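You operate a simulated robot arm through the tools that you are given. There is no shell and no other tool. Be economical: measure what you need, move in short steps, check, and stop when the job is done.

You are at the controls of a simulated robot arm. One attempt, no reset.

## Task
The over lamp is lit: ease back to touch, lock the platen and run.
Fine: lock with the black lever, then switch on, start and let the run finish; leave the knobs as they stand; keep out of the yellow light guard.

It is judged by the outcome, as a careful person would: the job done as asked, and still so three seconds after it is handed in. It fails if anything else is knocked over, pushed out of place, dropped, spilled or broken.

## Robot
A 7-joint arm with a two-finger parallel gripper, fixed in place. Base frame: the origin is at the foot of the arm, x ahead of it, y to its left, z up; the work surface is at about z = 75. Units: cm, rad, N and s.
With the tool pointing down near the work surface it reaches from about 10 to 68 cm from the base axis. Its first joint turns from -2.007 to 2.007 rad. Payload 3.91 kg.
Tool frame: the origin (TCP) lies between the finger pads and is the grasp point; the fingertips stand 3 cm ahead of it; z points along the fingers, y is the line along which they close. The gripper opens to 11 cm. The fingers are 2 cm wide and 1 cm thick; the gripper's body (4.8 by 11.2 cm) begins 5.5 cm behind the TCP.
Orientation is that of the tool frame in the base frame, as a unit quaternion [w, x, y, z]. With the fingers straight down and closing along the base's y, the tool's x points along the base's -x, its y along +y and its z along -z.

## Interface
- The arm moves only by the tool drive_tool. Its argument "commands" is a list of rows, each a list of 7 numbers: the shift along the tool's x, y, z in cm, then the turn, a rotation vector about the tool's x, y, z in rad, then the finger opening in cm, from 0 to 11. In form: [[tx, ty, tz, ax, ay, az, jaw], ...]. A call has 1 to 8 rows; each row is the pose to reach, as a shift and turn from the pose commanded when the call began, along the tool's axes at that moment. Each row takes 0.2 s and may step no farther than 5 cm and 0.15 rad from the row before; otherwise, or with a gripper value out of range, the whole call is refused. A pose out of reach is approached as far as the arm can. The call stops where the force on the tool passes 40 N (or 10 N more than at its start, if that is more) or the arm is blocked; 0.2 s more then pass. Each finger travels about 10.8 cm/s and halts on what it meets, pressing with about 44 N; the grip force reading is that of the motor and also rises with nothing between the fingers. The clock runs only during rows and for 0.2 s after the last one: add rows that repeat a pose to give the fingers time. The reply holds the time, the measured pose of the TCP, the force on the tool along the base axes, the opening and the grip force, in the units named above and with some noise, with the torque about the TCP (base axes, N m) and any sound that the robot's microphone picked up.
- Cameras (640 x 400 px; columns grow to the right, rows downward): "scene" is fixed at [21.8, -65.02, 177.47]; the picture's right is [0.96, -0.28, 0.00], its down [-0.10, -0.36, -0.93] and it looks along [0.26, 0.89, -0.37] (base axes); focal length 350 px, centre (320, 200). "wrist" rides on the gripper at [7.2, 1.7, -10.3] in the tool frame; the picture's right is [-0.23, 0.97, 0.00], its down [-0.76, -0.18, -0.62] and it looks along [-0.61, -0.14, 0.78] (tool axes); focal length 222 px, centre (320, 200). There is no depth. A picture from a camera that has moved, and an enlarged one, comes with that camera's place and axes in the base frame and with its lens.
- grab_frame(camera): a new picture of that camera. The clock stands still meanwhile.
- slide_trunk(by): slides the trunk up (or, below 0, down) by that many cm; the arm rides with it, the base frame stays. It gives what a move gives, with no picture.
- zoom(camera, box): a new picture of the part [left, top, right, bottom] of that camera's present view, enlarged. The clock stands still meanwhile.
- finish_job(): hands the job in; it is judged then, once.

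Work in short steps. Places have to be worked out from the pictures, the camera data and where the tool is seen: move nearer, look again, correct. Check each grasp and each placing, and mend what went wrong. You have 120 turns and 76 pictures in all, those below and enlarged ones among them. Open the gripper and draw the arm clear of the work before you hand the job in, unless the task says otherwise; then end with one line.

The tools are called after ">>>" as a command line: name --pt "numbers of a row" for each row, then --argument value for the rest, lists and objects as JSON in quotes. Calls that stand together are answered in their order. drive_tool: Moves the arm, as the interface text tells. Its arguments: {"type":"object","properties":{"commands":{"type":"array","items":{"type":"array","items":{"type":"number"}}}},"required":["commands"]} The other tools are called the same way: slide_trunk (by) slides the trunk up or down; grab_frame (camera) takes a picture; zoom (camera, box) takes an enlarged picture of a part of a camera's view; finish_job () hands the job in.

At the start:

```text
time: 0.0
eef_pos: [34.78, 19.53, 152.5]
ee_rot: [0.0, 0.0, 1.0, 0.001]
ft_force: [0.0, 0.8, -1.2]
torque: [0.01, -0.04, -0.02]
finger_gap: 11.0
grip_force: 0.0
trunk travel left (down, up): [-92.5, 6.5]
```

scene: 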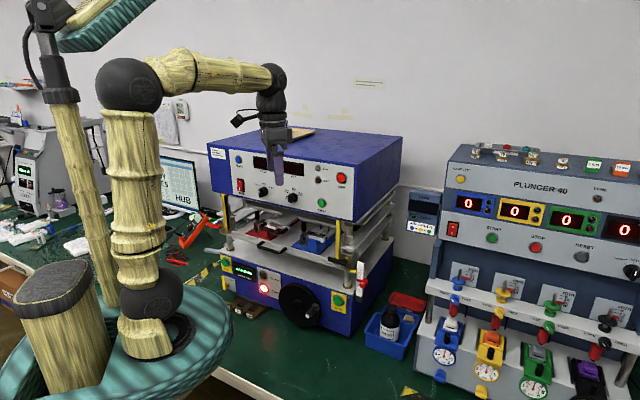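
wrist: 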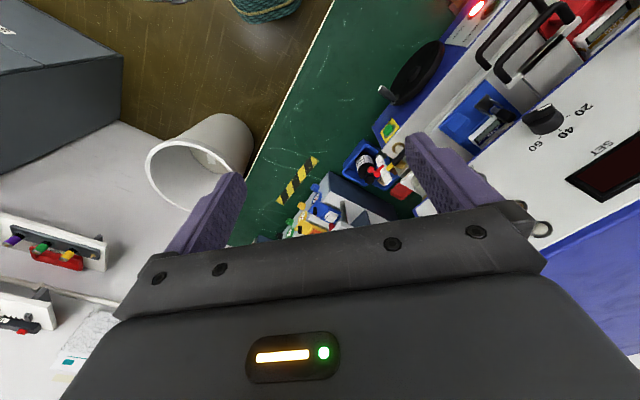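

The scene shows a blue press with a lamp lit on the lower box, and a hand wheel. I'll zoom in to read its labels.

>>> zoom --camera "scene" --box '[210, 230, 370, 330]'

>>> zoom --camera "scene" --box '[200, 130, 360, 230]'

>>> zoom --camera "scene" --box '[320, 180, 448, 260]'

```text
4.00 times, centred on (290, 280) of scene
camera zoom: at [21.8, -65.02, 177.47], right [0.96, -0.28, 0.0], down [-0.1, -0.36, -0.93], along [0.26, 0.89, -0.37], focal length 1398 px, centre (440, -120)
```

zoom: 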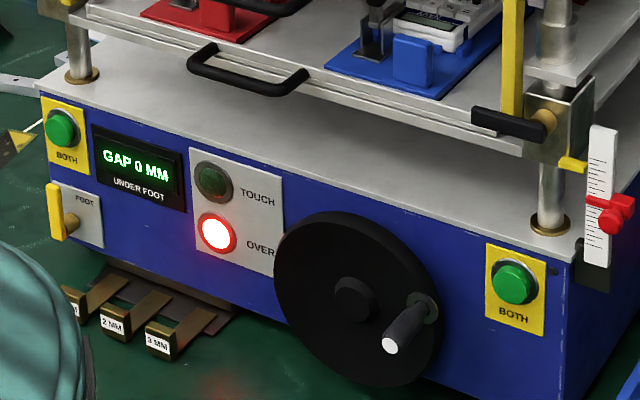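

```text
4.00 times, centred on (280, 180) of scene
camera zoom: at [21.8, -65.02, 177.47], right [0.96, -0.28, 0.0], down [-0.1, -0.36, -0.93], along [0.26, 0.89, -0.37], focal length 1398 px, centre (480, 280)
```

zoom: 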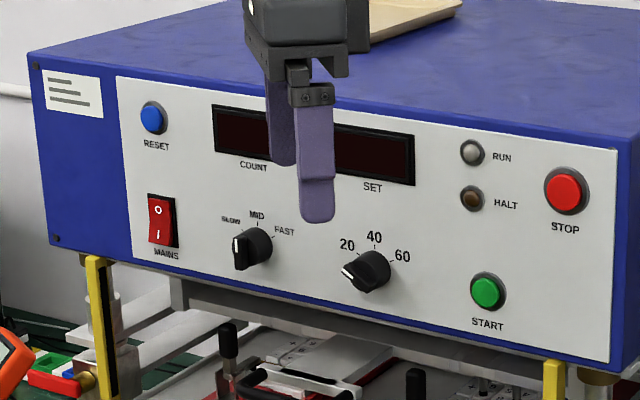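

```text
5.00 times, centred on (384, 220) of scene
camera zoom: at [21.8, -65.02, 177.47], right [0.96, -0.28, 0.0], down [-0.1, -0.36, -0.93], along [0.26, 0.89, -0.37], focal length 1747 px, centre (0, 100)
```

zoom: 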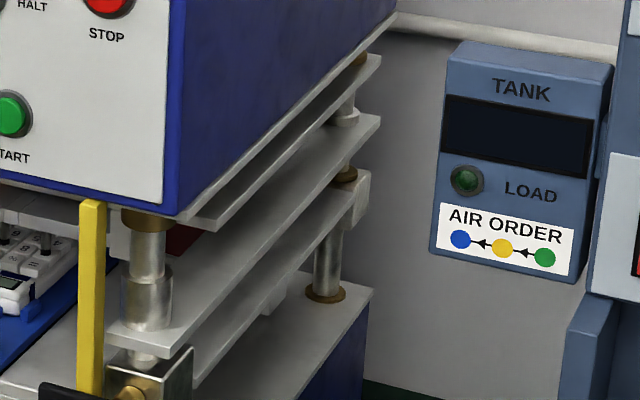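

The press front faces the robot at about 45° azimuth, with its panel about 65 cm out. I'll yaw the tool 45° first, then pitch it towards the press.

>>> drive_tool --pt "0 0 0 0 0 -0.14 6" --pt "0 0 0 0 0 -0.28 3" --pt "0 0 0 0 0 -0.42 1" --pt "0 0 0 0 0 -0.56 0" --pt "0 0 0 0 0 -0.7 0" --pt "0 0 0 0 0 -0.7854 0"

>>> drive_tool --pt "0 0 0 0 -0.14 0 0" --pt "0 0 0 0 -0.28 0 0" --pt "0 0 0 0 -0.42 0 0" --pt "0 0 0 0 -0.56 0 0" --pt "0 0 0 0 -0.7 0 0" --pt "0 0 0 0 -0.7854 0 0"

>>> drive_tool --pt "0 0 0 0 -0.14 0 0" --pt "0 0 0 0 -0.28 0 0" --pt "0 0 0 0 -0.42 0 0" --pt "0 0 0 0 -0.56 0 0" --pt "0 0 0 0 -0.7 0 0" --pt "0 0 0 0 -0.7854 0 0"

```text
time: 1.4
eef_pos: [34.79, 19.49, 152.59]
ee_rot: [0.0, -0.384, 0.923, 0.0]
ft_force: [-0.6, 0.4, 0.7]
torque: [0.0, 0.01, -0.02]
finger_gap: 0.02
grip_force: 37.6
trunk travel left (down, up): [-92.5, 6.5]
```

```text
time: 2.8
eef_pos: [35.87, 20.28, 151.71]
ee_rot: [0.337, -0.357, 0.86, 0.14]
ft_force: [-0.4, 0.6, -0.3]
torque: [-0.01, -0.03, 0.01]
finger_gap: 0.02
grip_force: 37.9
out of reach, approached as far as the arm can: row 5, 6
trunk travel left (down, up): [-92.5, 6.5]
```

```text
time: 4.2
eef_pos: [38.69, 20.97, 154.72]
ee_rot: [0.653, -0.27, 0.654, 0.27]
ft_force: [0.5, -0.7, -0.7]
torque: [0.01, 0.04, 0.04]
finger_gap: 0.01
grip_force: 37.8
out of reach, approached as far as the arm can: row 1, 2, 3, 4, 5, 6
trunk travel left (down, up): [-92.5, 6.5]
```

The orientation is reached, so I'll look at the press from here before sliding down.

>>> grab_frame --camera "wrist"

>>> grab_frame --camera "scene"

```text
70 pictures are left
camera wrist: at [30.3, 14.94, 147.51], right [-0.69, 0.69, 0.23], down [-0.31, -0.57, 0.76], along [0.65, 0.45, 0.61], focal length 222 px, centre (320, 200)
```

wrist: 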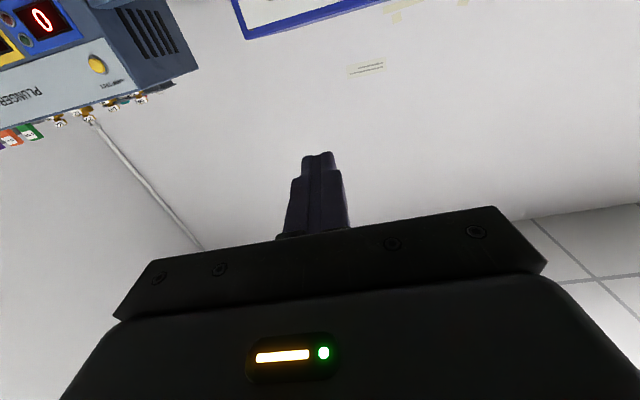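

```text
69 pictures are left
```

scene: 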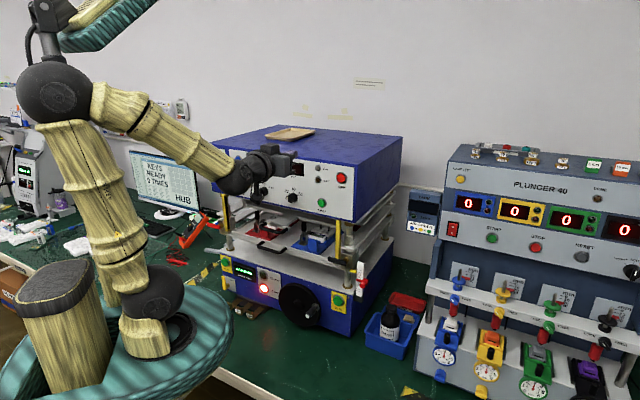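

The camera beneath the gripper looks up and past the press. I'll spin the tool about its axis so the camera rides above.

>>> drive_tool --pt "0 0 0 0 0 0.15 0" --pt "0 0 0 0 0 0.3 0" --pt "0 0 0 0 0 0.45 0" --pt "0 0 0 0 0 0.6 0" --pt "0 0 0 0 0 0.75 0" --pt "0 0 0 0 0 0.9 0" --pt "0 0 0 0 0 1.05 0"

>>> drive_tool --pt "0 0 0 0 0 0.15 0" --pt "0 0 0 0 0 0.3 0" --pt "0 0 0 0 0 0.45 0" --pt "0 0 0 0 0 0.6 0" --pt "0 0 0 0 0 0.75 0" --pt "0 0 0 0 0 0.9 0" --pt "0 0 0 0 0 1.05 0"

>>> drive_tool --pt "0 0 0 0 0 0.15 0" --pt "0 0 0 0 0 0.3 0" --pt "0 0 0 0 0 0.45 0" --pt "0 0 0 0 0 0.6 0" --pt "0 0 0 0 0 0.75 0" --pt "0 0 0 0 0 0.9 0" --pt "0 0 0 0 0 1.0416 0"

```text
time: 5.8
eef_pos: [38.52, 21.23, 154.81]
ee_rot: [0.428, 0.094, 0.701, 0.563]
ft_force: [-0.1, -0.9, 0.8]
torque: [-0.03, 0.01, 0.01]
finger_gap: 0.0
grip_force: 37.5
trunk travel left (down, up): [-92.5, 6.5]
```

```text
time: 7.4
eef_pos: [38.72, 21.12, 154.74]
ee_rot: [0.088, 0.432, 0.559, 0.702]
ft_force: [-0.5, -0.1, 0.4]
torque: [0.0, -0.02, 0.01]
finger_gap: 0.0
grip_force: 38.4
trunk travel left (down, up): [-92.5, 6.5]
```

```text
time: 9.0
eef_pos: [38.7, 21.13, 154.83]
ee_rot: [-0.271, 0.654, 0.27, 0.653]
ft_force: [0.8, 0.3, -1.3]
torque: [0.03, 0.01, -0.04]
finger_gap: 0.0
grip_force: 38.5
trunk travel left (down, up): [-92.5, 6.5]
```

The full spin worked: tool x is up, y points right along the press and z goes into it. I'll slide the trunk down and look.

>>> slide_trunk --by -40

>>> grab_frame --camera "wrist"

>>> grab_frame --camera "scene"

```text
time: 12.8
eef_pos: [38.67, 21.03, 114.87]
ee_rot: [-0.271, 0.652, 0.272, 0.654]
ft_force: [0.8, 0.3, 0.1]
torque: [-0.01, 0.0, -0.03]
finger_gap: 0.01
grip_force: 37.8
trunk travel left (down, up): [-52.5, 46.5]
```

```text
68 pictures are left
camera wrist: at [32.6, 12.61, 122.08], right [0.69, -0.69, -0.23], down [-0.57, -0.32, -0.76], along [0.45, 0.65, -0.61], focal length 222 px, centre (320, 200)
```

wrist: 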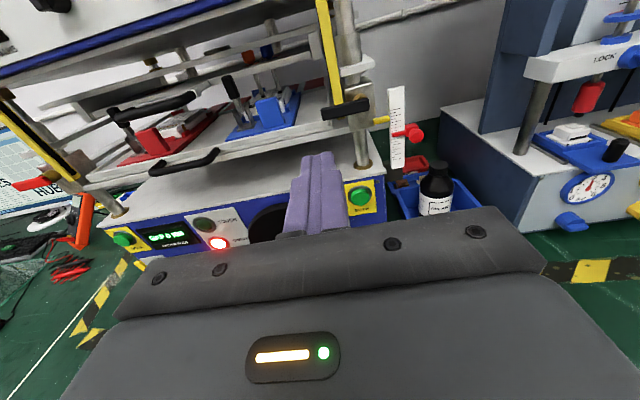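

```text
67 pictures are left
```

scene: 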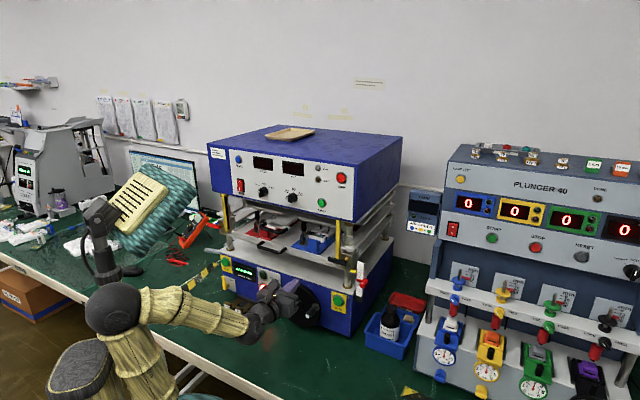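

Both sides are visible now. I'll zoom in on the right-hand lever area and the wheel.

>>> zoom --camera "wrist" --box '[300, 60, 460, 160]'

>>> zoom --camera "wrist" --box '[0, 80, 256, 240]'

```text
4.00 times, centred on (380, 110) of wrist
camera zoom: at [32.6, 12.61, 122.08], right [0.69, -0.69, -0.23], down [-0.57, -0.32, -0.76], along [0.45, 0.65, -0.61], focal length 888 px, centre (80, 560)
```

zoom: 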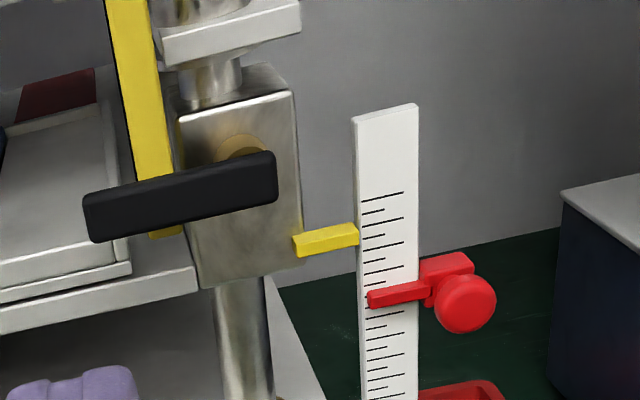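

```text
2.50 times, centred on (128, 160) of wrist
camera zoom: at [32.6, 12.61, 122.08], right [0.69, -0.69, -0.23], down [-0.57, -0.32, -0.76], along [0.45, 0.65, -0.61], focal length 555 px, centre (800, 300)
```

zoom: 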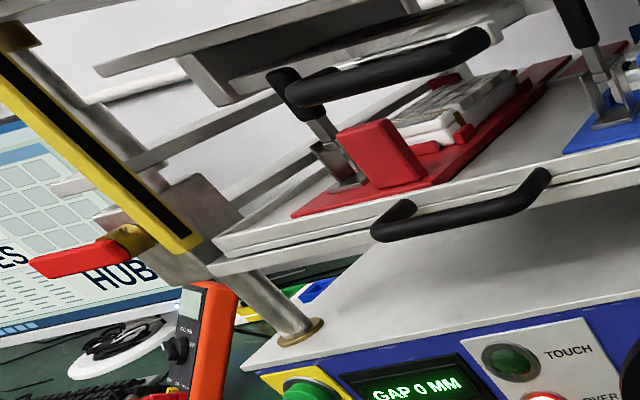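

I'll check the small card on the press's upper left and the monitor for instructions.

>>> zoom --camera "scene" --box '[205, 143, 237, 163]'

>>> zoom --camera "scene" --box '[216, 230, 376, 330]'

```text
16.00 times, centred on (221, 153) of scene
camera zoom: at [21.8, -65.02, 177.47], right [0.96, -0.28, 0.0], down [-0.1, -0.36, -0.93], along [0.26, 0.89, -0.37], focal length 5592 px, centre (1904, 952)
```

zoom: 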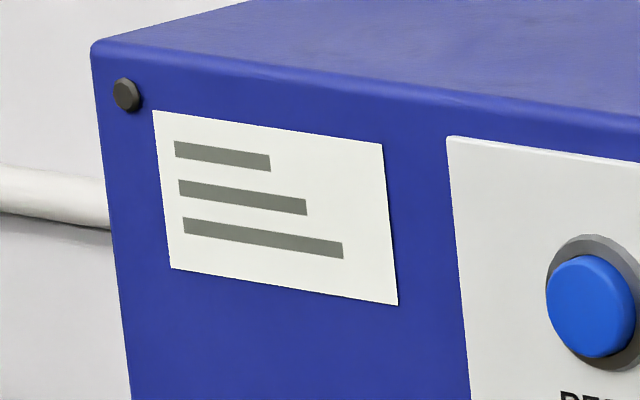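

```text
4.00 times, centred on (296, 280) of scene
camera zoom: at [21.8, -65.02, 177.47], right [0.96, -0.28, 0.0], down [-0.1, -0.36, -0.93], along [0.26, 0.89, -0.37], focal length 1398 px, centre (416, -120)
```

zoom: 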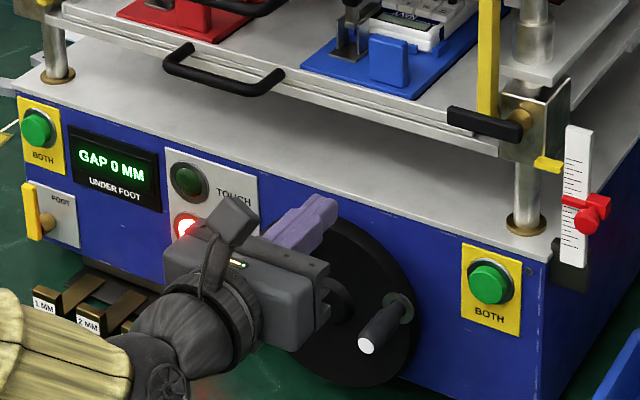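

I'll lower to about wheel height, staying well back, to see the handle with the wrist camera.

>>> slide_trunk --by -14

>>> grab_frame --camera "wrist"

```text
time: 14.5
eef_pos: [38.69, 21.1, 100.75]
ee_rot: [-0.272, 0.654, 0.271, 0.652]
ft_force: [-0.5, -0.4, 0.1]
torque: [0.0, 0.03, -0.02]
finger_gap: 0.0
grip_force: 37.7
trunk travel left (down, up): [-38.5, 60.5]
```

```text
62 pictures are left
camera wrist: at [32.69, 12.62, 107.97], right [0.69, -0.69, -0.23], down [-0.57, -0.32, -0.76], along [0.45, 0.65, -0.61], focal length 222 px, centre (320, 200)
```

wrist: 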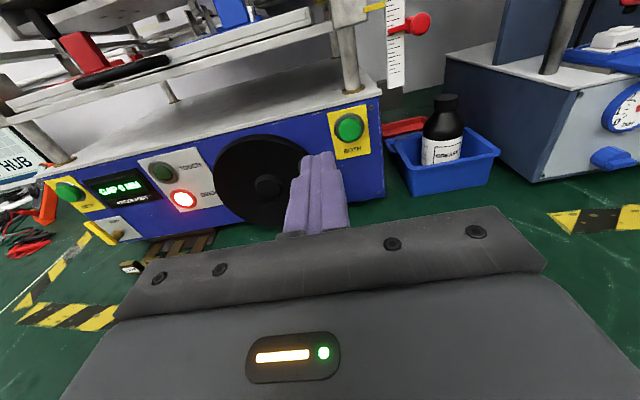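

I place the hub at u≈0, v≈64.6, z≈87.7 (u = right along the press, v = depth). The handle is at u≈7.3, z≈89, and v runs from 59 to 65. I'll shift left, lower and open the fingers partly, still short of the handle.

>>> slide_trunk --by -6

>>> drive_tool --pt "-2 -2.5 0 0 0 0 2" --pt "-4 -5 2 0 0 0 4" --pt "-5.7 -5.1 5 0 0 0 5" --pt "-5.7 -5.1 8 0 0 0 5"

>>> grab_frame --camera "wrist"

>>> grab_frame --camera "scene"

```text
time: 15.5
eef_pos: [37.94, 20.82, 94.34]
ee_rot: [-0.273, 0.674, 0.268, 0.632]
ft_force: [0.7, 0.0, -0.1]
torque: [-0.03, 0.01, 0.01]
finger_gap: 0.0
grip_force: 37.4
trunk travel left (down, up): [-32.5, 66.5]
```

```text
time: 16.7
eef_pos: [34.1, 35.47, 91.25]
ee_rot: [-0.334, 0.608, 0.324, 0.643]
ft_force: [-0.3, -0.6, -0.4]
torque: [-0.01, -0.02, 0.0]
finger_gap: 5.02
grip_force: 0.0
out of reach, approached as far as the arm can: row 1, 2, 3
trunk travel left (down, up): [-32.5, 66.5]
stopped in row 4: the arm was blocked; the commanded pose is now the measured one
```

```text
61 pictures are left
camera wrist: at [29.43, 25.79, 98.14], right [0.81, -0.54, -0.22], down [-0.47, -0.38, -0.79], along [0.35, 0.75, -0.57], focal length 222 px, centre (320, 200)
```

wrist: 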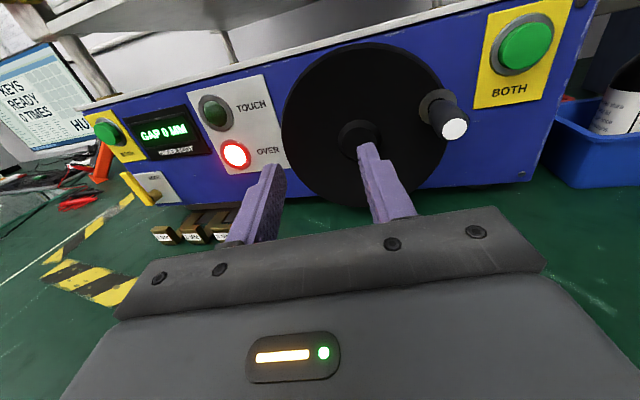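

```text
60 pictures are left
```

scene: 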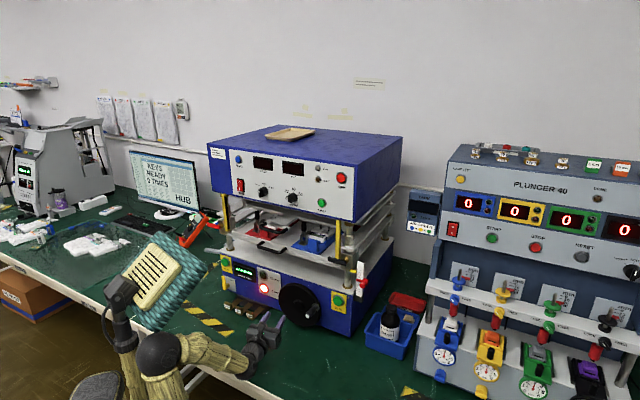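

The arm was blocked, probably by the table edge or a joint limit, because the trunk is too low. The orientation drifted too. I'll raise the trunk and re-orient.

>>> slide_trunk --by 14

```text
time: 18.4
eef_pos: [34.12, 35.61, 105.39]
ee_rot: [-0.335, 0.607, 0.325, 0.643]
ft_force: [-0.6, 0.3, -0.1]
torque: [0.02, 0.01, 0.02]
finger_gap: 4.99
grip_force: 0.1
trunk travel left (down, up): [-46.5, 52.5]
```

>>> drive_tool --pt "0 0 0 -0.09 -0.026 0.003 5" --pt "0 0 0 -0.185 -0.052 0.006 5" --pt "0 0 0 -0.185 -0.052 0.006 5"

```text
time: 19.2
eef_pos: [37.36, 32.35, 107.01]
ee_rot: [-0.272, 0.653, 0.273, 0.652]
ft_force: [1.1, -0.5, -0.7]
torque: [0.0, 0.02, 0.0]
finger_gap: 5.03
grip_force: 0.1
out of reach, approached as far as the arm can: row 1, 2, 3
trunk travel left (down, up): [-46.5, 52.5]
```

Orientation is restored. I'm stepping towards the handle's line, still short in depth.

>>> drive_tool --pt "-3 1.9 1 0 0 0 5" --pt "-6 3.76 2 0 0 0 5" --pt "-9 3.76 3 0 0 0 5" --pt "-9 3.76 3 0 0 0 5"

>>> grab_frame --camera "wrist"

>>> grab_frame --camera "scene"

```text
time: 20.2
eef_pos: [42.7, 30.67, 98.7]
ee_rot: [-0.271, 0.653, 0.273, 0.652]
ft_force: [-0.3, 0.4, 1.0]
torque: [0.02, 0.03, -0.03]
finger_gap: 5.04
grip_force: 0.2
out of reach, approached as far as the arm can: row 3, 4
trunk travel left (down, up): [-46.5, 52.5]
```

```text
59 pictures are left
camera wrist: at [36.66, 22.19, 106.01], right [0.69, -0.69, -0.23], down [-0.57, -0.32, -0.76], along [0.45, 0.65, -0.61], focal length 222 px, centre (320, 200)
```

wrist: 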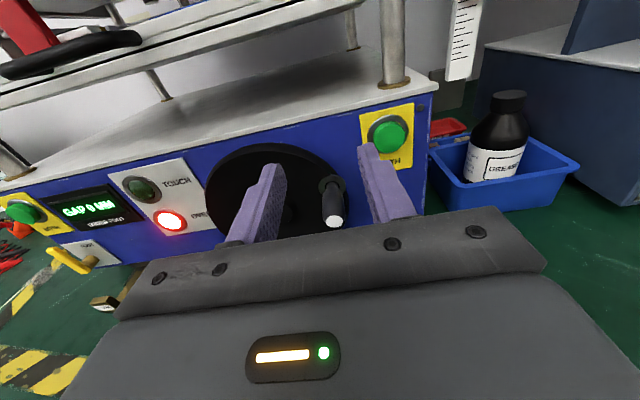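

```text
58 pictures are left
```

scene: 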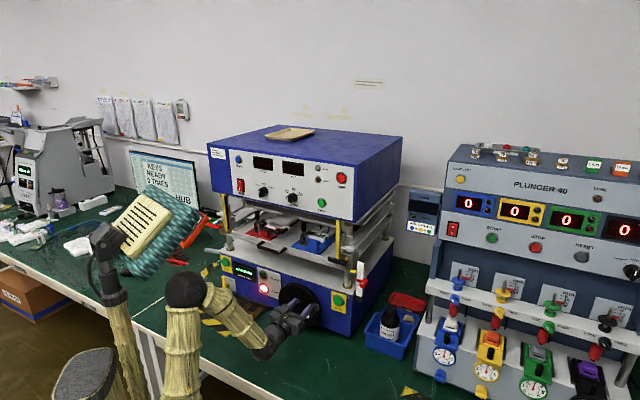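

The handle tip triangulates to u≈7.55, v≈59.2, z≈89. The fingers straddle it in u, so I can come in diagonally down and forward.

>>> drive_tool --pt "-2.4 -0.9 2 0 0 0 5" --pt "-4.8 -0.95 4 0 0 0 5" --pt "-7.2 -0.95 6 0 0 0 5" --pt "-9.6 -0.95 7.5 0 0 0 5" --pt "-9.6 -0.95 7.5 0 0 0 5"

>>> grab_frame --camera "wrist"

```text
time: 21.4
eef_pos: [44.78, 30.81, 97.72]
ee_rot: [-0.272, 0.653, 0.273, 0.652]
ft_force: [0.0, 0.2, 0.4]
torque: [0.0, 0.01, 0.03]
finger_gap: 5.03
grip_force: 0.1
out of reach, approached as far as the arm can: row 1, 2, 3, 4, 5
trunk travel left (down, up): [-46.5, 52.5]
```

```text
57 pictures are left
camera wrist: at [38.84, 22.32, 104.97], right [0.69, -0.69, -0.23], down [-0.57, -0.32, -0.76], along [0.45, 0.65, -0.61], focal length 222 px, centre (320, 200)
```

wrist: 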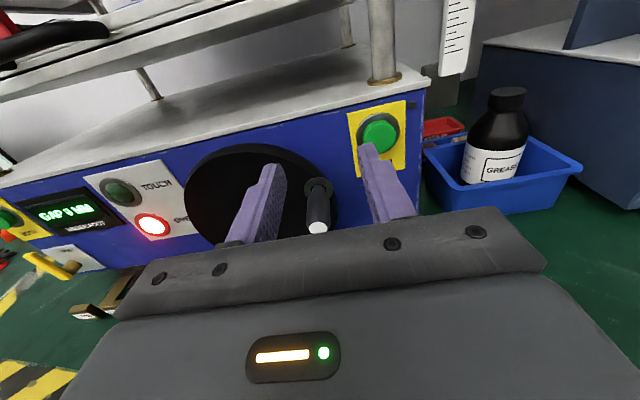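

The horizontal pose is limited by the wrist. I'll pitch the fingers about 30° down, so the handle can still be straddled from above, and then move in.

>>> drive_tool --pt "0 0 0 0 -0.14 0 5" --pt "0 0 0 0 -0.28 0 5" --pt "0 0 0 0 -0.42 0 5" --pt "0 0 0 0 -0.5 0 5" --pt "0 0 0 0 -0.5 0 5"

```text
time: 22.6
eef_pos: [44.83, 30.79, 97.69]
ee_rot: [-0.195, 0.795, 0.329, 0.471]
ft_force: [-0.5, -0.8, 0.7]
torque: [0.01, -0.01, -0.01]
finger_gap: 4.99
grip_force: 0.0
trunk travel left (down, up): [-46.5, 52.5]
```

>>> drive_tool --pt "-0.7 -2.3 1 0 0 0 5" --pt "-1.4 -2.3 3 0 0 0 5" --pt "-2.63 -2.3 6.05 0 0 0 5" --pt "-2.63 -2.3 6.05 0 0 0 5"

>>> grab_frame --camera "wrist"

>>> zoom --camera "scene" --box '[216, 240, 376, 340]'

```text
time: 23.6
eef_pos: [45.97, 35.45, 92.59]
ee_rot: [-0.194, 0.795, 0.328, 0.472]
ft_force: [0.3, -0.3, -1.0]
torque: [0.02, 0.02, 0.0]
finger_gap: 5.03
grip_force: 0.2
trunk travel left (down, up): [-46.5, 52.5]
```

```text
56 pictures are left
camera wrist: at [43.33, 30.23, 103.86], right [0.61, -0.77, -0.2], down [-0.77, -0.52, -0.37], along [0.18, 0.38, -0.91], focal length 222 px, centre (320, 200)
```

wrist: 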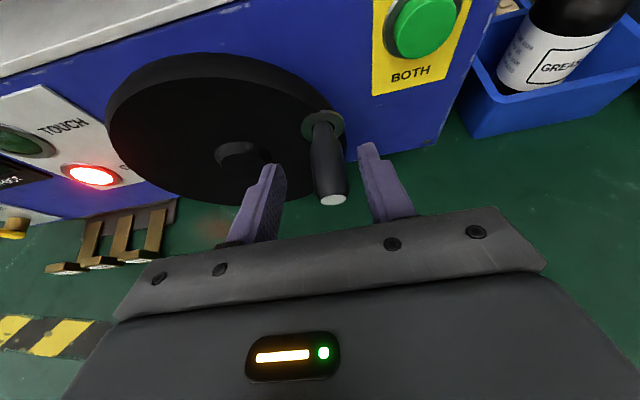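

```text
4.00 times, centred on (296, 290) of scene
camera zoom: at [21.8, -65.02, 177.47], right [0.96, -0.28, 0.0], down [-0.1, -0.36, -0.93], along [0.26, 0.89, -0.37], focal length 1398 px, centre (416, -160)
```

zoom: 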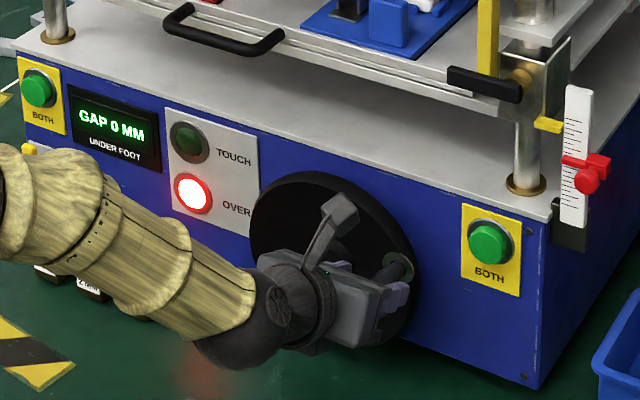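

The handle is between the fingers in u (about 7.85) and spans v 58.3–65.3. I'll move in and close gently.

>>> drive_tool --pt "-0.4 0.36 1.5 0 0 0 5" --pt "-0.8 0.36 3 0 0 0 5" --pt "-1.18 0.36 4.5 0 0 0 5" --pt "-1.18 0.36 4.5 0 0 0 5"

>>> grab_frame --camera "wrist"

```text
time: 24.6
eef_pos: [46.37, 35.59, 92.25]
ee_rot: [-0.194, 0.795, 0.328, 0.471]
ft_force: [-0.4, 0.4, -0.2]
torque: [0.0, 0.0, -0.01]
finger_gap: 5.04
grip_force: 0.0
out of reach, approached as far as the arm can: row 1, 2, 3, 4
trunk travel left (down, up): [-46.5, 52.5]
```

```text
54 pictures are left
camera wrist: at [43.76, 30.4, 103.58], right [0.61, -0.77, -0.2], down [-0.77, -0.52, -0.37], along [0.18, 0.38, -0.91], focal length 222 px, centre (320, 200)
```

wrist: 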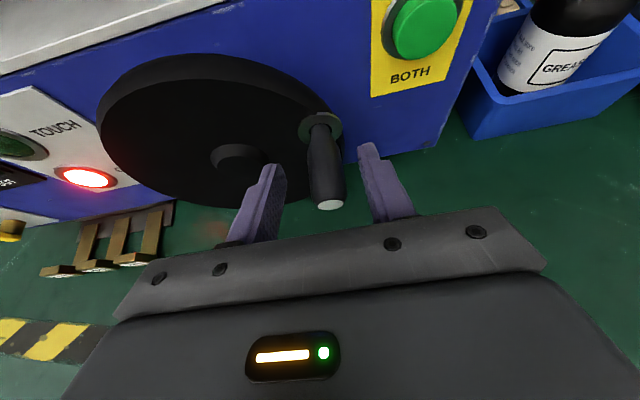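

Reach is the limit in this direction, so I'll lower the trunk 3 cm, and then advance.

>>> slide_trunk --by -2.8

>>> drive_tool --pt "0.3 0.3 0.8 0 0 0 5" --pt "0.6 0.3 1.6 0 0 0 5" --pt "1.2 0.3 2.5 0 0 0 5" --pt "1.2 0.3 2.5 0 0 0 5"

>>> grab_frame --camera "wrist"

```text
time: 25.3
eef_pos: [46.46, 35.52, 89.5]
ee_rot: [-0.195, 0.795, 0.328, 0.471]
ft_force: [0.8, -0.8, 0.4]
torque: [0.02, 0.01, 0.0]
finger_gap: 5.0
grip_force: 0.1
trunk travel left (down, up): [-43.7, 55.3]
```

```text
time: 26.3
eef_pos: [47.36, 36.45, 90.77]
ee_rot: [-0.195, 0.795, 0.329, 0.471]
ft_force: [0.1, -0.6, 0.2]
torque: [0.02, 0.05, 0.01]
finger_gap: 5.02
grip_force: 0.1
out of reach, approached as far as the arm can: row 1, 2, 3, 4
trunk travel left (down, up): [-43.7, 55.3]
```

```text
53 pictures are left
camera wrist: at [44.66, 31.31, 102.09], right [0.61, -0.77, -0.2], down [-0.77, -0.52, -0.37], along [0.18, 0.38, -0.91], focal length 222 px, centre (320, 200)
```

wrist: 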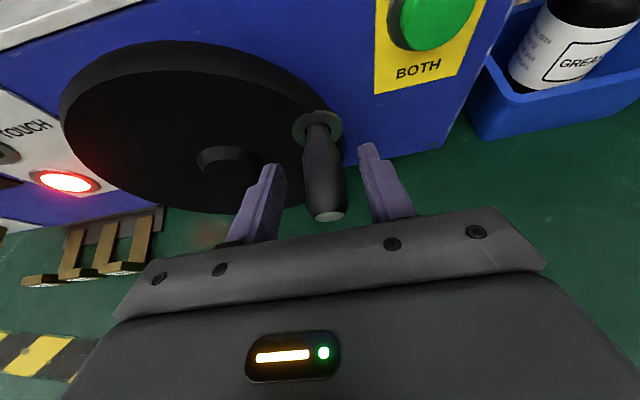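

The fingertips are just at handle level. I'll lower 1.8 cm more so the pads surround the handle.

>>> slide_trunk --by -1.8

>>> drive_tool --pt "0 0 0 0 0 0 3.5" --pt "0 0 0 0 0 0 2.5" --pt "0 0 0 0 0 0 1.5" --pt "0 0 0 0 0 0 1.5"

>>> grab_frame --camera "wrist"

```text
time: 26.9
eef_pos: [47.36, 36.47, 88.99]
ee_rot: [-0.195, 0.795, 0.33, 0.47]
ft_force: [0.3, 0.5, 0.5]
torque: [0.02, -0.05, -0.03]
finger_gap: 5.01
grip_force: 0.0
trunk travel left (down, up): [-41.9, 57.1]
```

```text
time: 27.9
eef_pos: [47.44, 36.24, 88.96]
ee_rot: [-0.194, 0.795, 0.327, 0.472]
ft_force: [10.5, -9.0, 2.7]
torque: [-0.18, 0.26, -0.06]
finger_gap: 2.34
grip_force: 45.3
trunk travel left (down, up): [-41.9, 57.1]
```

```text
52 pictures are left
camera wrist: at [44.84, 31.11, 100.31], right [0.61, -0.77, -0.2], down [-0.77, -0.51, -0.37], along [0.18, 0.38, -0.91], focal length 222 px, centre (320, 200)
```

wrist: 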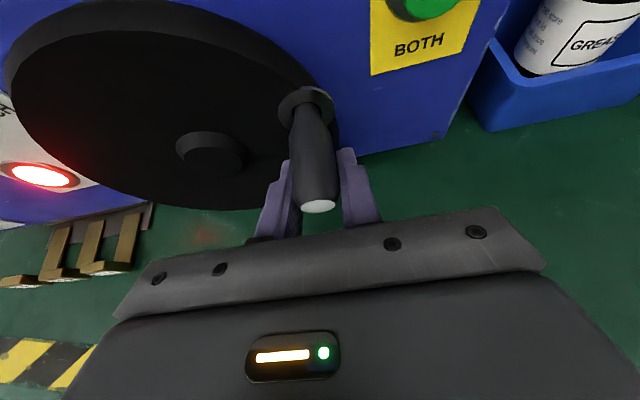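

The handle is gripped. I'll try a small counter-clockwise nudge (handle up about 0.6 cm), the usual "back" direction, and check the pointer and lamps.

>>> drive_tool --pt "0.26 0 -0.14 0 0 0 1.5" --pt "0.53 0 -0.29 0 0 0 1.5" --pt "0.53 0 -0.29 0 0 0 1.5"

>>> zoom --camera "scene" --box '[216, 240, 376, 340]'

```text
time: 28.8
eef_pos: [47.43, 36.45, 89.47]
ee_rot: [-0.195, 0.795, 0.328, 0.471]
ft_force: [12.6, -5.9, -2.0]
torque: [-0.4, 0.19, 0.03]
finger_gap: 2.36
grip_force: 44.7
trunk travel left (down, up): [-41.9, 57.1]
```

```text
4.00 times, centred on (296, 290) of scene
camera zoom: at [21.8, -65.02, 177.47], right [0.96, -0.28, 0.0], down [-0.1, -0.36, -0.93], along [0.26, 0.89, -0.37], focal length 1398 px, centre (416, -160)
```

zoom: 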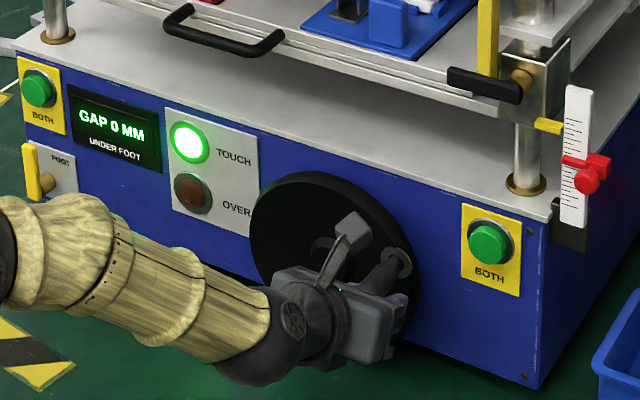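

TOUCH is lit and OVER is out. I'll open the fingers and check it stays that way.

>>> drive_tool --pt "0.53 0 -0.29 0 0 0 3" --pt "0.53 0 -0.29 0 0 0 5" --pt "0.53 0 -0.29 0 0 0 5"

>>> drive_tool --pt "0 0 -2 0 0 0 5" --pt "0 0 -4 0 0 0 5" --pt "0 0 -7 0 0 0 5" --pt "0 0 -10 0 0 0 3"

>>> zoom --camera "scene" --box '[216, 240, 376, 340]'

```text
time: 29.6
eef_pos: [47.27, 36.28, 90.23]
ee_rot: [-0.195, 0.795, 0.329, 0.472]
ft_force: [1.2, 0.0, -1.2]
torque: [-0.02, 0.02, 0.01]
finger_gap: 5.01
grip_force: 0.1
trunk travel left (down, up): [-41.9, 57.1]
```

```text
time: 30.8
eef_pos: [44.86, 25.46, 94.62]
ee_rot: [-0.163, 0.816, 0.275, 0.481]
ft_force: [0.1, 0.2, -0.6]
torque: [-0.04, -0.03, 0.0]
finger_gap: 3.01
grip_force: 0.1
trunk travel left (down, up): [-41.9, 57.1]
stopped in row 4: the arm was blocked; the commanded pose is now the measured one
```

```text
4.00 times, centred on (296, 290) of scene
camera zoom: at [21.8, -65.02, 177.47], right [0.96, -0.28, 0.0], down [-0.1, -0.36, -0.93], along [0.26, 0.89, -0.37], focal length 1398 px, centre (416, -160)
```

zoom: 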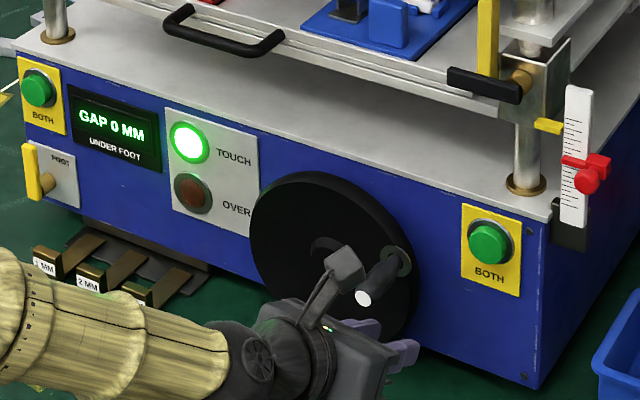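

TOUCH holds. Next is the black lever, so I'll raise the trunk, clear of everything in front.

>>> slide_trunk --by 24

>>> grab_frame --camera "wrist"

>>> grab_frame --camera "scene"

```text
time: 33.2
eef_pos: [44.87, 25.31, 118.66]
ee_rot: [-0.162, 0.817, 0.275, 0.481]
ft_force: [0.4, -0.1, 0.3]
torque: [-0.02, -0.03, 0.02]
finger_gap: 2.99
grip_force: 0.1
trunk travel left (down, up): [-65.9, 33.1]
```

```text
49 pictures are left
camera wrist: at [41.52, 20.7, 129.99], right [0.5, -0.84, -0.2], down [-0.84, -0.41, -0.36], along [0.22, 0.35, -0.91], focal length 222 px, centre (320, 200)
```

wrist: 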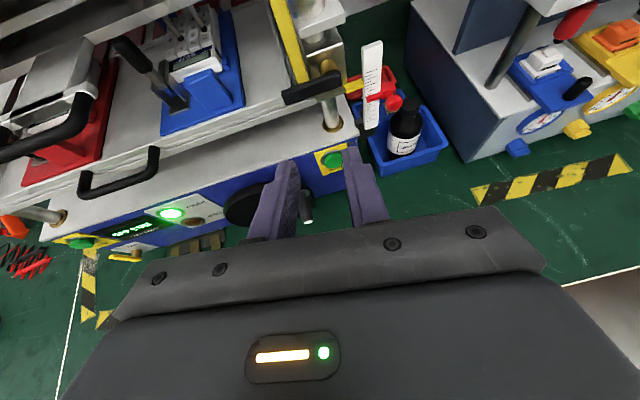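

```text
48 pictures are left
```

scene: 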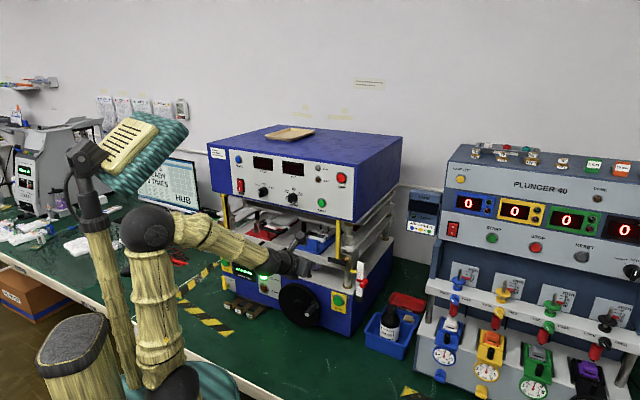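

The black lever runs from a pivot at about (u 18.5, z 111) leftward to u≈12.2, with its front at v≈67. The yellow post sits just behind it. I'll level the tool, close the fingers, and look at the lever again from in front.

>>> drive_tool --pt "0 0 0 0.034 0.126 -0.009 2" --pt "0 0 0 0.067 0.253 -0.018 0" --pt "0 0 0 0.1 0.38 -0.026 0" --pt "0 0 0 0.134 0.506 -0.035 0" --pt "0 0 0 0.134 0.506 -0.035 0"

>>> zoom --camera "wrist" --box '[200, 50, 456, 210]'

```text
time: 34.5
eef_pos: [44.77, 25.44, 118.62]
ee_rot: [-0.27, 0.653, 0.271, 0.654]
ft_force: [-0.2, -0.1, 1.1]
torque: [0.02, 0.0, 0.04]
finger_gap: 0.0
grip_force: 37.8
trunk travel left (down, up): [-65.9, 33.1]
```

```text
2.50 times, centred on (328, 130) of wrist
camera zoom: at [38.75, 16.88, 125.87], right [0.69, -0.69, -0.23], down [-0.56, -0.32, -0.76], along [0.45, 0.65, -0.61], focal length 555 px, centre (300, 375)
```

zoom: 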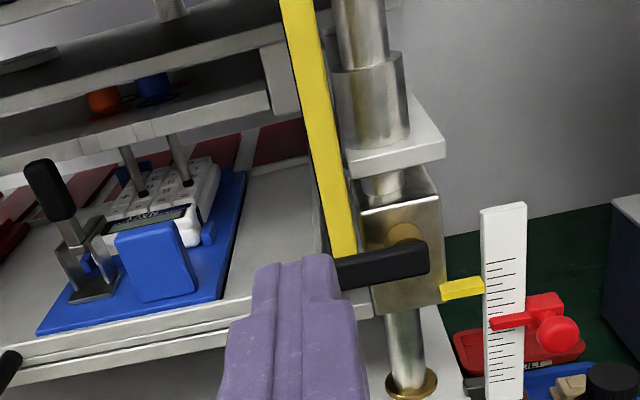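

I'll advance to just above and in front of the lever tip: u≈13.3, z≈114.5, tip about 4 cm short.

>>> drive_tool --pt "-1 -0.2 3 0 0 0 0" --pt "-2 -0.4 6 0 0 0 0" --pt "-3.5 -0.4 9 0 0 0 0" --pt "-3.5 -0.4 10.5 0 0 0 0" --pt "-3.5 -0.4 10.5 0 0 0 0"

>>> grab_frame --camera "wrist"

>>> zoom --camera "scene" --box '[280, 210, 400, 285]'

```text
time: 35.6
eef_pos: [52.01, 33.36, 115.17]
ee_rot: [-0.271, 0.652, 0.271, 0.654]
ft_force: [0.0, 0.8, -0.4]
torque: [0.01, -0.02, -0.03]
finger_gap: 0.0
grip_force: 37.6
trunk travel left (down, up): [-65.9, 33.1]
```

```text
46 pictures are left
camera wrist: at [45.99, 24.74, 122.49], right [0.69, -0.69, -0.23], down [-0.56, -0.32, -0.76], along [0.45, 0.65, -0.61], focal length 222 px, centre (320, 200)
```

wrist: 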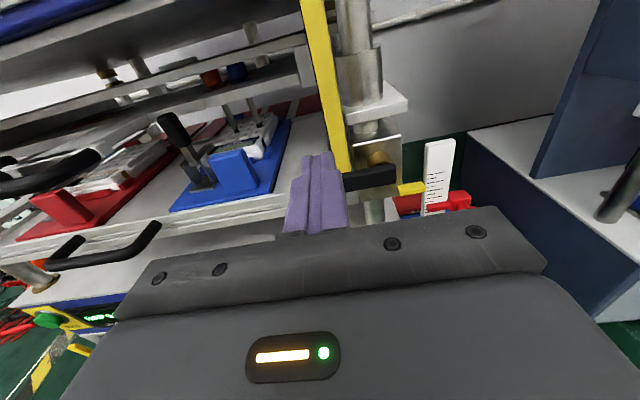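

```text
5.33 times, centred on (340, 248) of scene
camera zoom: at [21.8, -65.02, 177.47], right [0.96, -0.28, 0.0], down [-0.1, -0.36, -0.93], along [0.26, 0.89, -0.37], focal length 1864 px, centre (213, -53)
```

zoom: 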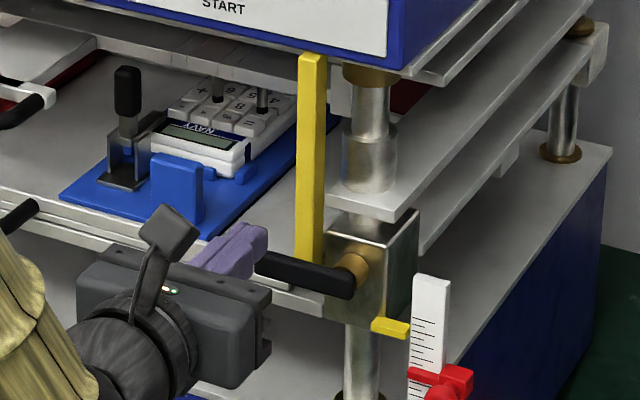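

The lever front is confirmed at v≈66.9, z≈111 and the yellow post front at v≈69. I'll put the tips at v≈67.5 above the lever, then push down in small steps.

>>> drive_tool --pt "0 0 1.5 0 0 0 0" --pt "0 0 3 0 0 0 0" --pt "0 0 4.1 0 0 0 0" --pt "-1 0 4.1 0 0 0 0" --pt "-2 0 4.1 0 0 0 0"

>>> zoom --camera "wrist" --box '[240, 90, 432, 210]'

```text
time: 36.9
eef_pos: [54.77, 36.13, 113.1]
ee_rot: [-0.271, 0.652, 0.272, 0.654]
ft_force: [0.3, 1.8, 3.0]
torque: [0.04, -0.04, -0.01]
finger_gap: 0.0
grip_force: 37.8
trunk travel left (down, up): [-65.9, 33.1]
```

```text
3.33 times, centred on (336, 150) of wrist
camera zoom: at [48.79, 27.52, 120.43], right [0.69, -0.69, -0.23], down [-0.56, -0.32, -0.76], along [0.45, 0.66, -0.6], focal length 740 px, centre (267, 367)
```

zoom: 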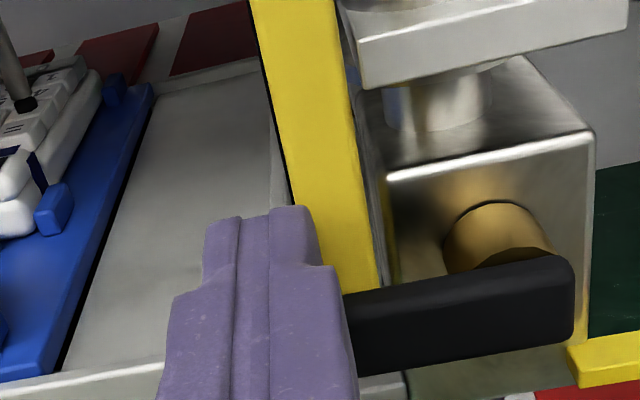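

Light contact is showing (3 N). I'll push down about 1 cm and read the force.

>>> drive_tool --pt "-0.4 0 0 0 0 0 0" --pt "-0.8 0 0 0 0 0 0" --pt "-1.2 0 0 0 0 0 0"

>>> zoom --camera "wrist" --box '[240, 90, 432, 210]'

```text
time: 37.6
eef_pos: [54.81, 35.9, 113.07]
ee_rot: [-0.275, 0.644, 0.27, 0.661]
ft_force: [-4.1, -1.9, 11.2]
torque: [0.05, -0.12, 0.15]
finger_gap: 0.0
grip_force: 38.2
trunk travel left (down, up): [-65.9, 33.1]
stopped in row 3: the force on the tool passed its limit at 44 N (the readings are from after the stop); the commanded pose is now the measured one
```

```text
3.33 times, centred on (336, 150) of wrist
camera zoom: at [48.76, 27.31, 120.14], right [0.7, -0.68, -0.23], down [-0.55, -0.31, -0.78], along [0.46, 0.67, -0.59], focal length 740 px, centre (267, 367)
```

zoom: 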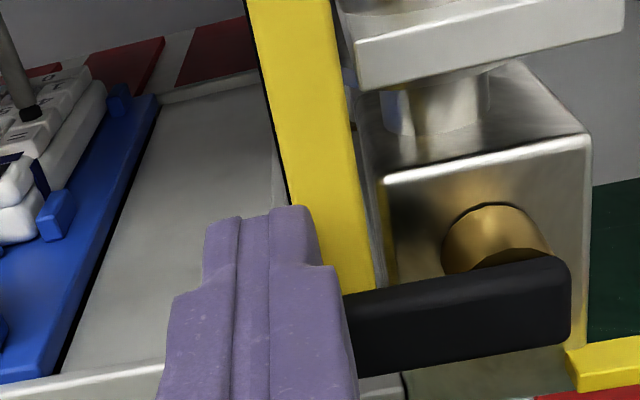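

It didn't give at 44 N, so the lever is probably at its lower stop, or I'm on something else. I'll lift off and check the scene.

>>> drive_tool --pt "1.5 0 0 0 0 0 0" --pt "2 0 -2 0 0 0 0"

>>> zoom --camera "scene" --box '[240, 220, 384, 310]'

>>> zoom --camera "wrist" --box '[160, 60, 448, 240]'

```text
time: 38.2
eef_pos: [53.71, 34.53, 114.9]
ee_rot: [-0.274, 0.647, 0.27, 0.658]
ft_force: [-0.8, -0.5, 0.6]
torque: [0.04, 0.02, 0.03]
finger_gap: 0.0
grip_force: 37.7
trunk travel left (down, up): [-65.9, 33.1]
```

```text
4.44 times, centred on (312, 265) of scene
camera zoom: at [21.8, -65.02, 177.47], right [0.96, -0.28, 0.0], down [-0.1, -0.36, -0.93], along [0.26, 0.89, -0.37], focal length 1553 px, centre (356, -89)
```

zoom: 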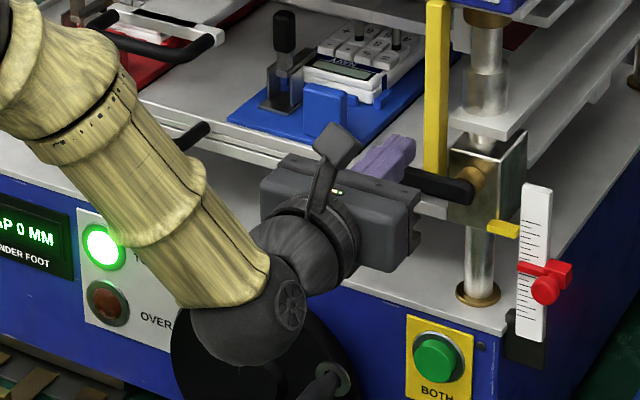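

```text
2.22 times, centred on (304, 150) of wrist
camera zoom: at [47.6, 25.89, 121.91], right [0.7, -0.68, -0.23], down [-0.55, -0.31, -0.77], along [0.46, 0.66, -0.59], focal length 494 px, centre (356, 311)
```

zoom: 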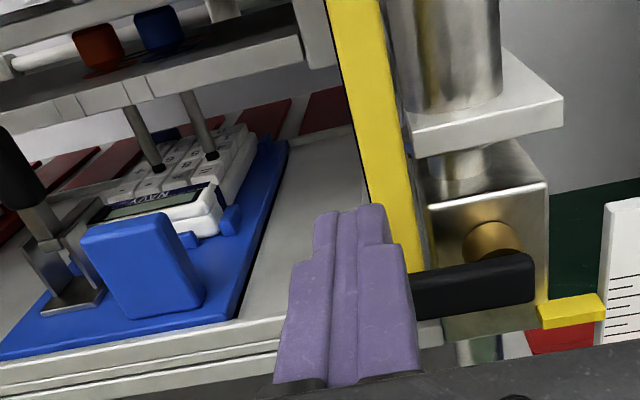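

TOUCH is still lit and the lever is at a stop going downward, so it must lock upward. I'll back off, drop below it, and come in underneath.

>>> drive_tool --pt "0 0 -3 0 0 0 0" --pt "-3.5 -0.3 -3 0 0 0 0" --pt "-6.7 -0.3 -3 0 0 0 0" --pt "-6.7 -0.3 -3 0 0 0 0"

>>> zoom --camera "wrist" --box '[200, 50, 440, 200]'

```text
time: 39.2
eef_pos: [51.07, 32.66, 108.21]
ee_rot: [-0.278, 0.645, 0.274, 0.657]
ft_force: [-0.1, 0.1, -0.1]
torque: [0.01, 0.0, -0.05]
finger_gap: 0.0
grip_force: 37.5
trunk travel left (down, up): [-65.9, 33.1]
```

```text
2.67 times, centred on (320, 125) of wrist
camera zoom: at [45.06, 24.0, 115.25], right [0.7, -0.68, -0.22], down [-0.55, -0.31, -0.77], along [0.45, 0.67, -0.59], focal length 592 px, centre (320, 400)
```

zoom: 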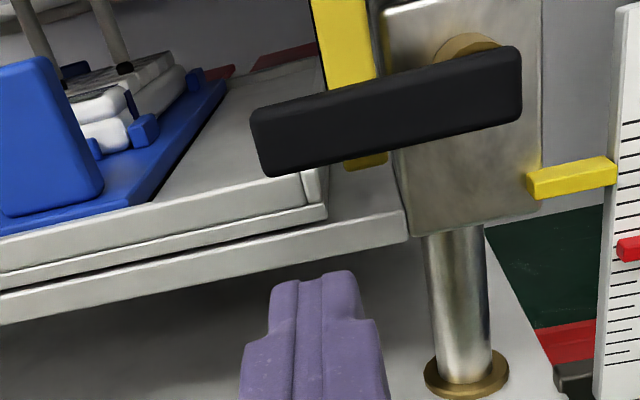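

The lever is clearly seen: u 11.9–19, z≈111, clear of the tray front. I'll move forward beneath it and lift in small steps.

>>> drive_tool --pt "-0.2 0 2 0 0 0 0" --pt "-0.2 0 4 0 0 0 0" --pt "-0.2 0 5.3 0 0 0 0" --pt "0.6 0 5.3 0 0 0 0"

>>> drive_tool --pt "0.5 0 0 0 0 0 0" --pt "1 0 0 0 0 0 0" --pt "1.5 0 0 0 0 0 0" --pt "2 0 0 0 0 0 0"

>>> zoom --camera "wrist" --box '[200, 50, 440, 200]'

```text
time: 40.2
eef_pos: [53.96, 34.75, 109.94]
ee_rot: [-0.279, 0.654, 0.27, 0.65]
ft_force: [-15.7, -10.8, 5.6]
torque: [0.03, -0.35, 0.0]
finger_gap: 0.02
grip_force: 37.5
out of reach, approached as far as the arm can: row 1, 2, 3, 4
trunk travel left (down, up): [-65.9, 33.1]
stopped in row 4: the force on the tool passed its limit at 93 N (the readings are from after the stop); the commanded pose is now the measured one
```

```text
time: 41.2
eef_pos: [54.23, 34.47, 111.94]
ee_rot: [-0.278, 0.656, 0.268, 0.649]
ft_force: [-15.8, -13.4, -6.3]
torque: [0.16, 0.15, -0.04]
finger_gap: 0.0
grip_force: 37.5
trunk travel left (down, up): [-65.9, 33.1]
```

```text
2.67 times, centred on (320, 125) of wrist
camera zoom: at [48.35, 25.85, 119.17], right [0.69, -0.68, -0.24], down [-0.57, -0.31, -0.76], along [0.44, 0.66, -0.61], focal length 592 px, centre (320, 400)
```

zoom: 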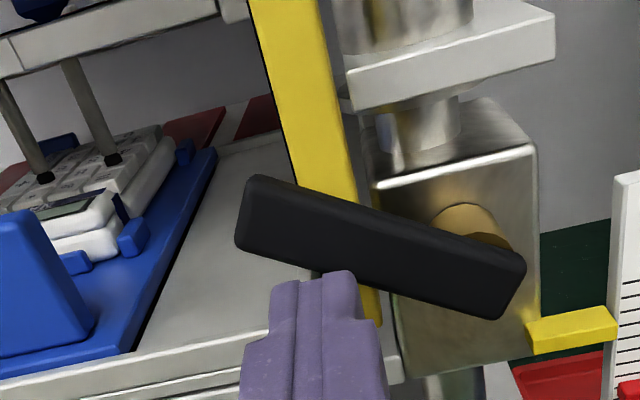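

The lever swings upward (with one force spike when I touched it). I'll check the lamps before continuing.

>>> zoom --camera "scene" --box '[240, 220, 384, 310]'

```text
4.44 times, centred on (312, 265) of scene
camera zoom: at [21.8, -65.02, 177.47], right [0.96, -0.28, 0.0], down [-0.1, -0.36, -0.93], along [0.26, 0.89, -0.37], focal length 1553 px, centre (356, -89)
```

zoom: 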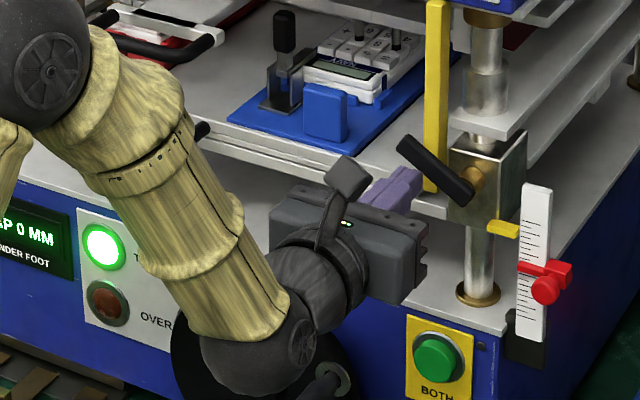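

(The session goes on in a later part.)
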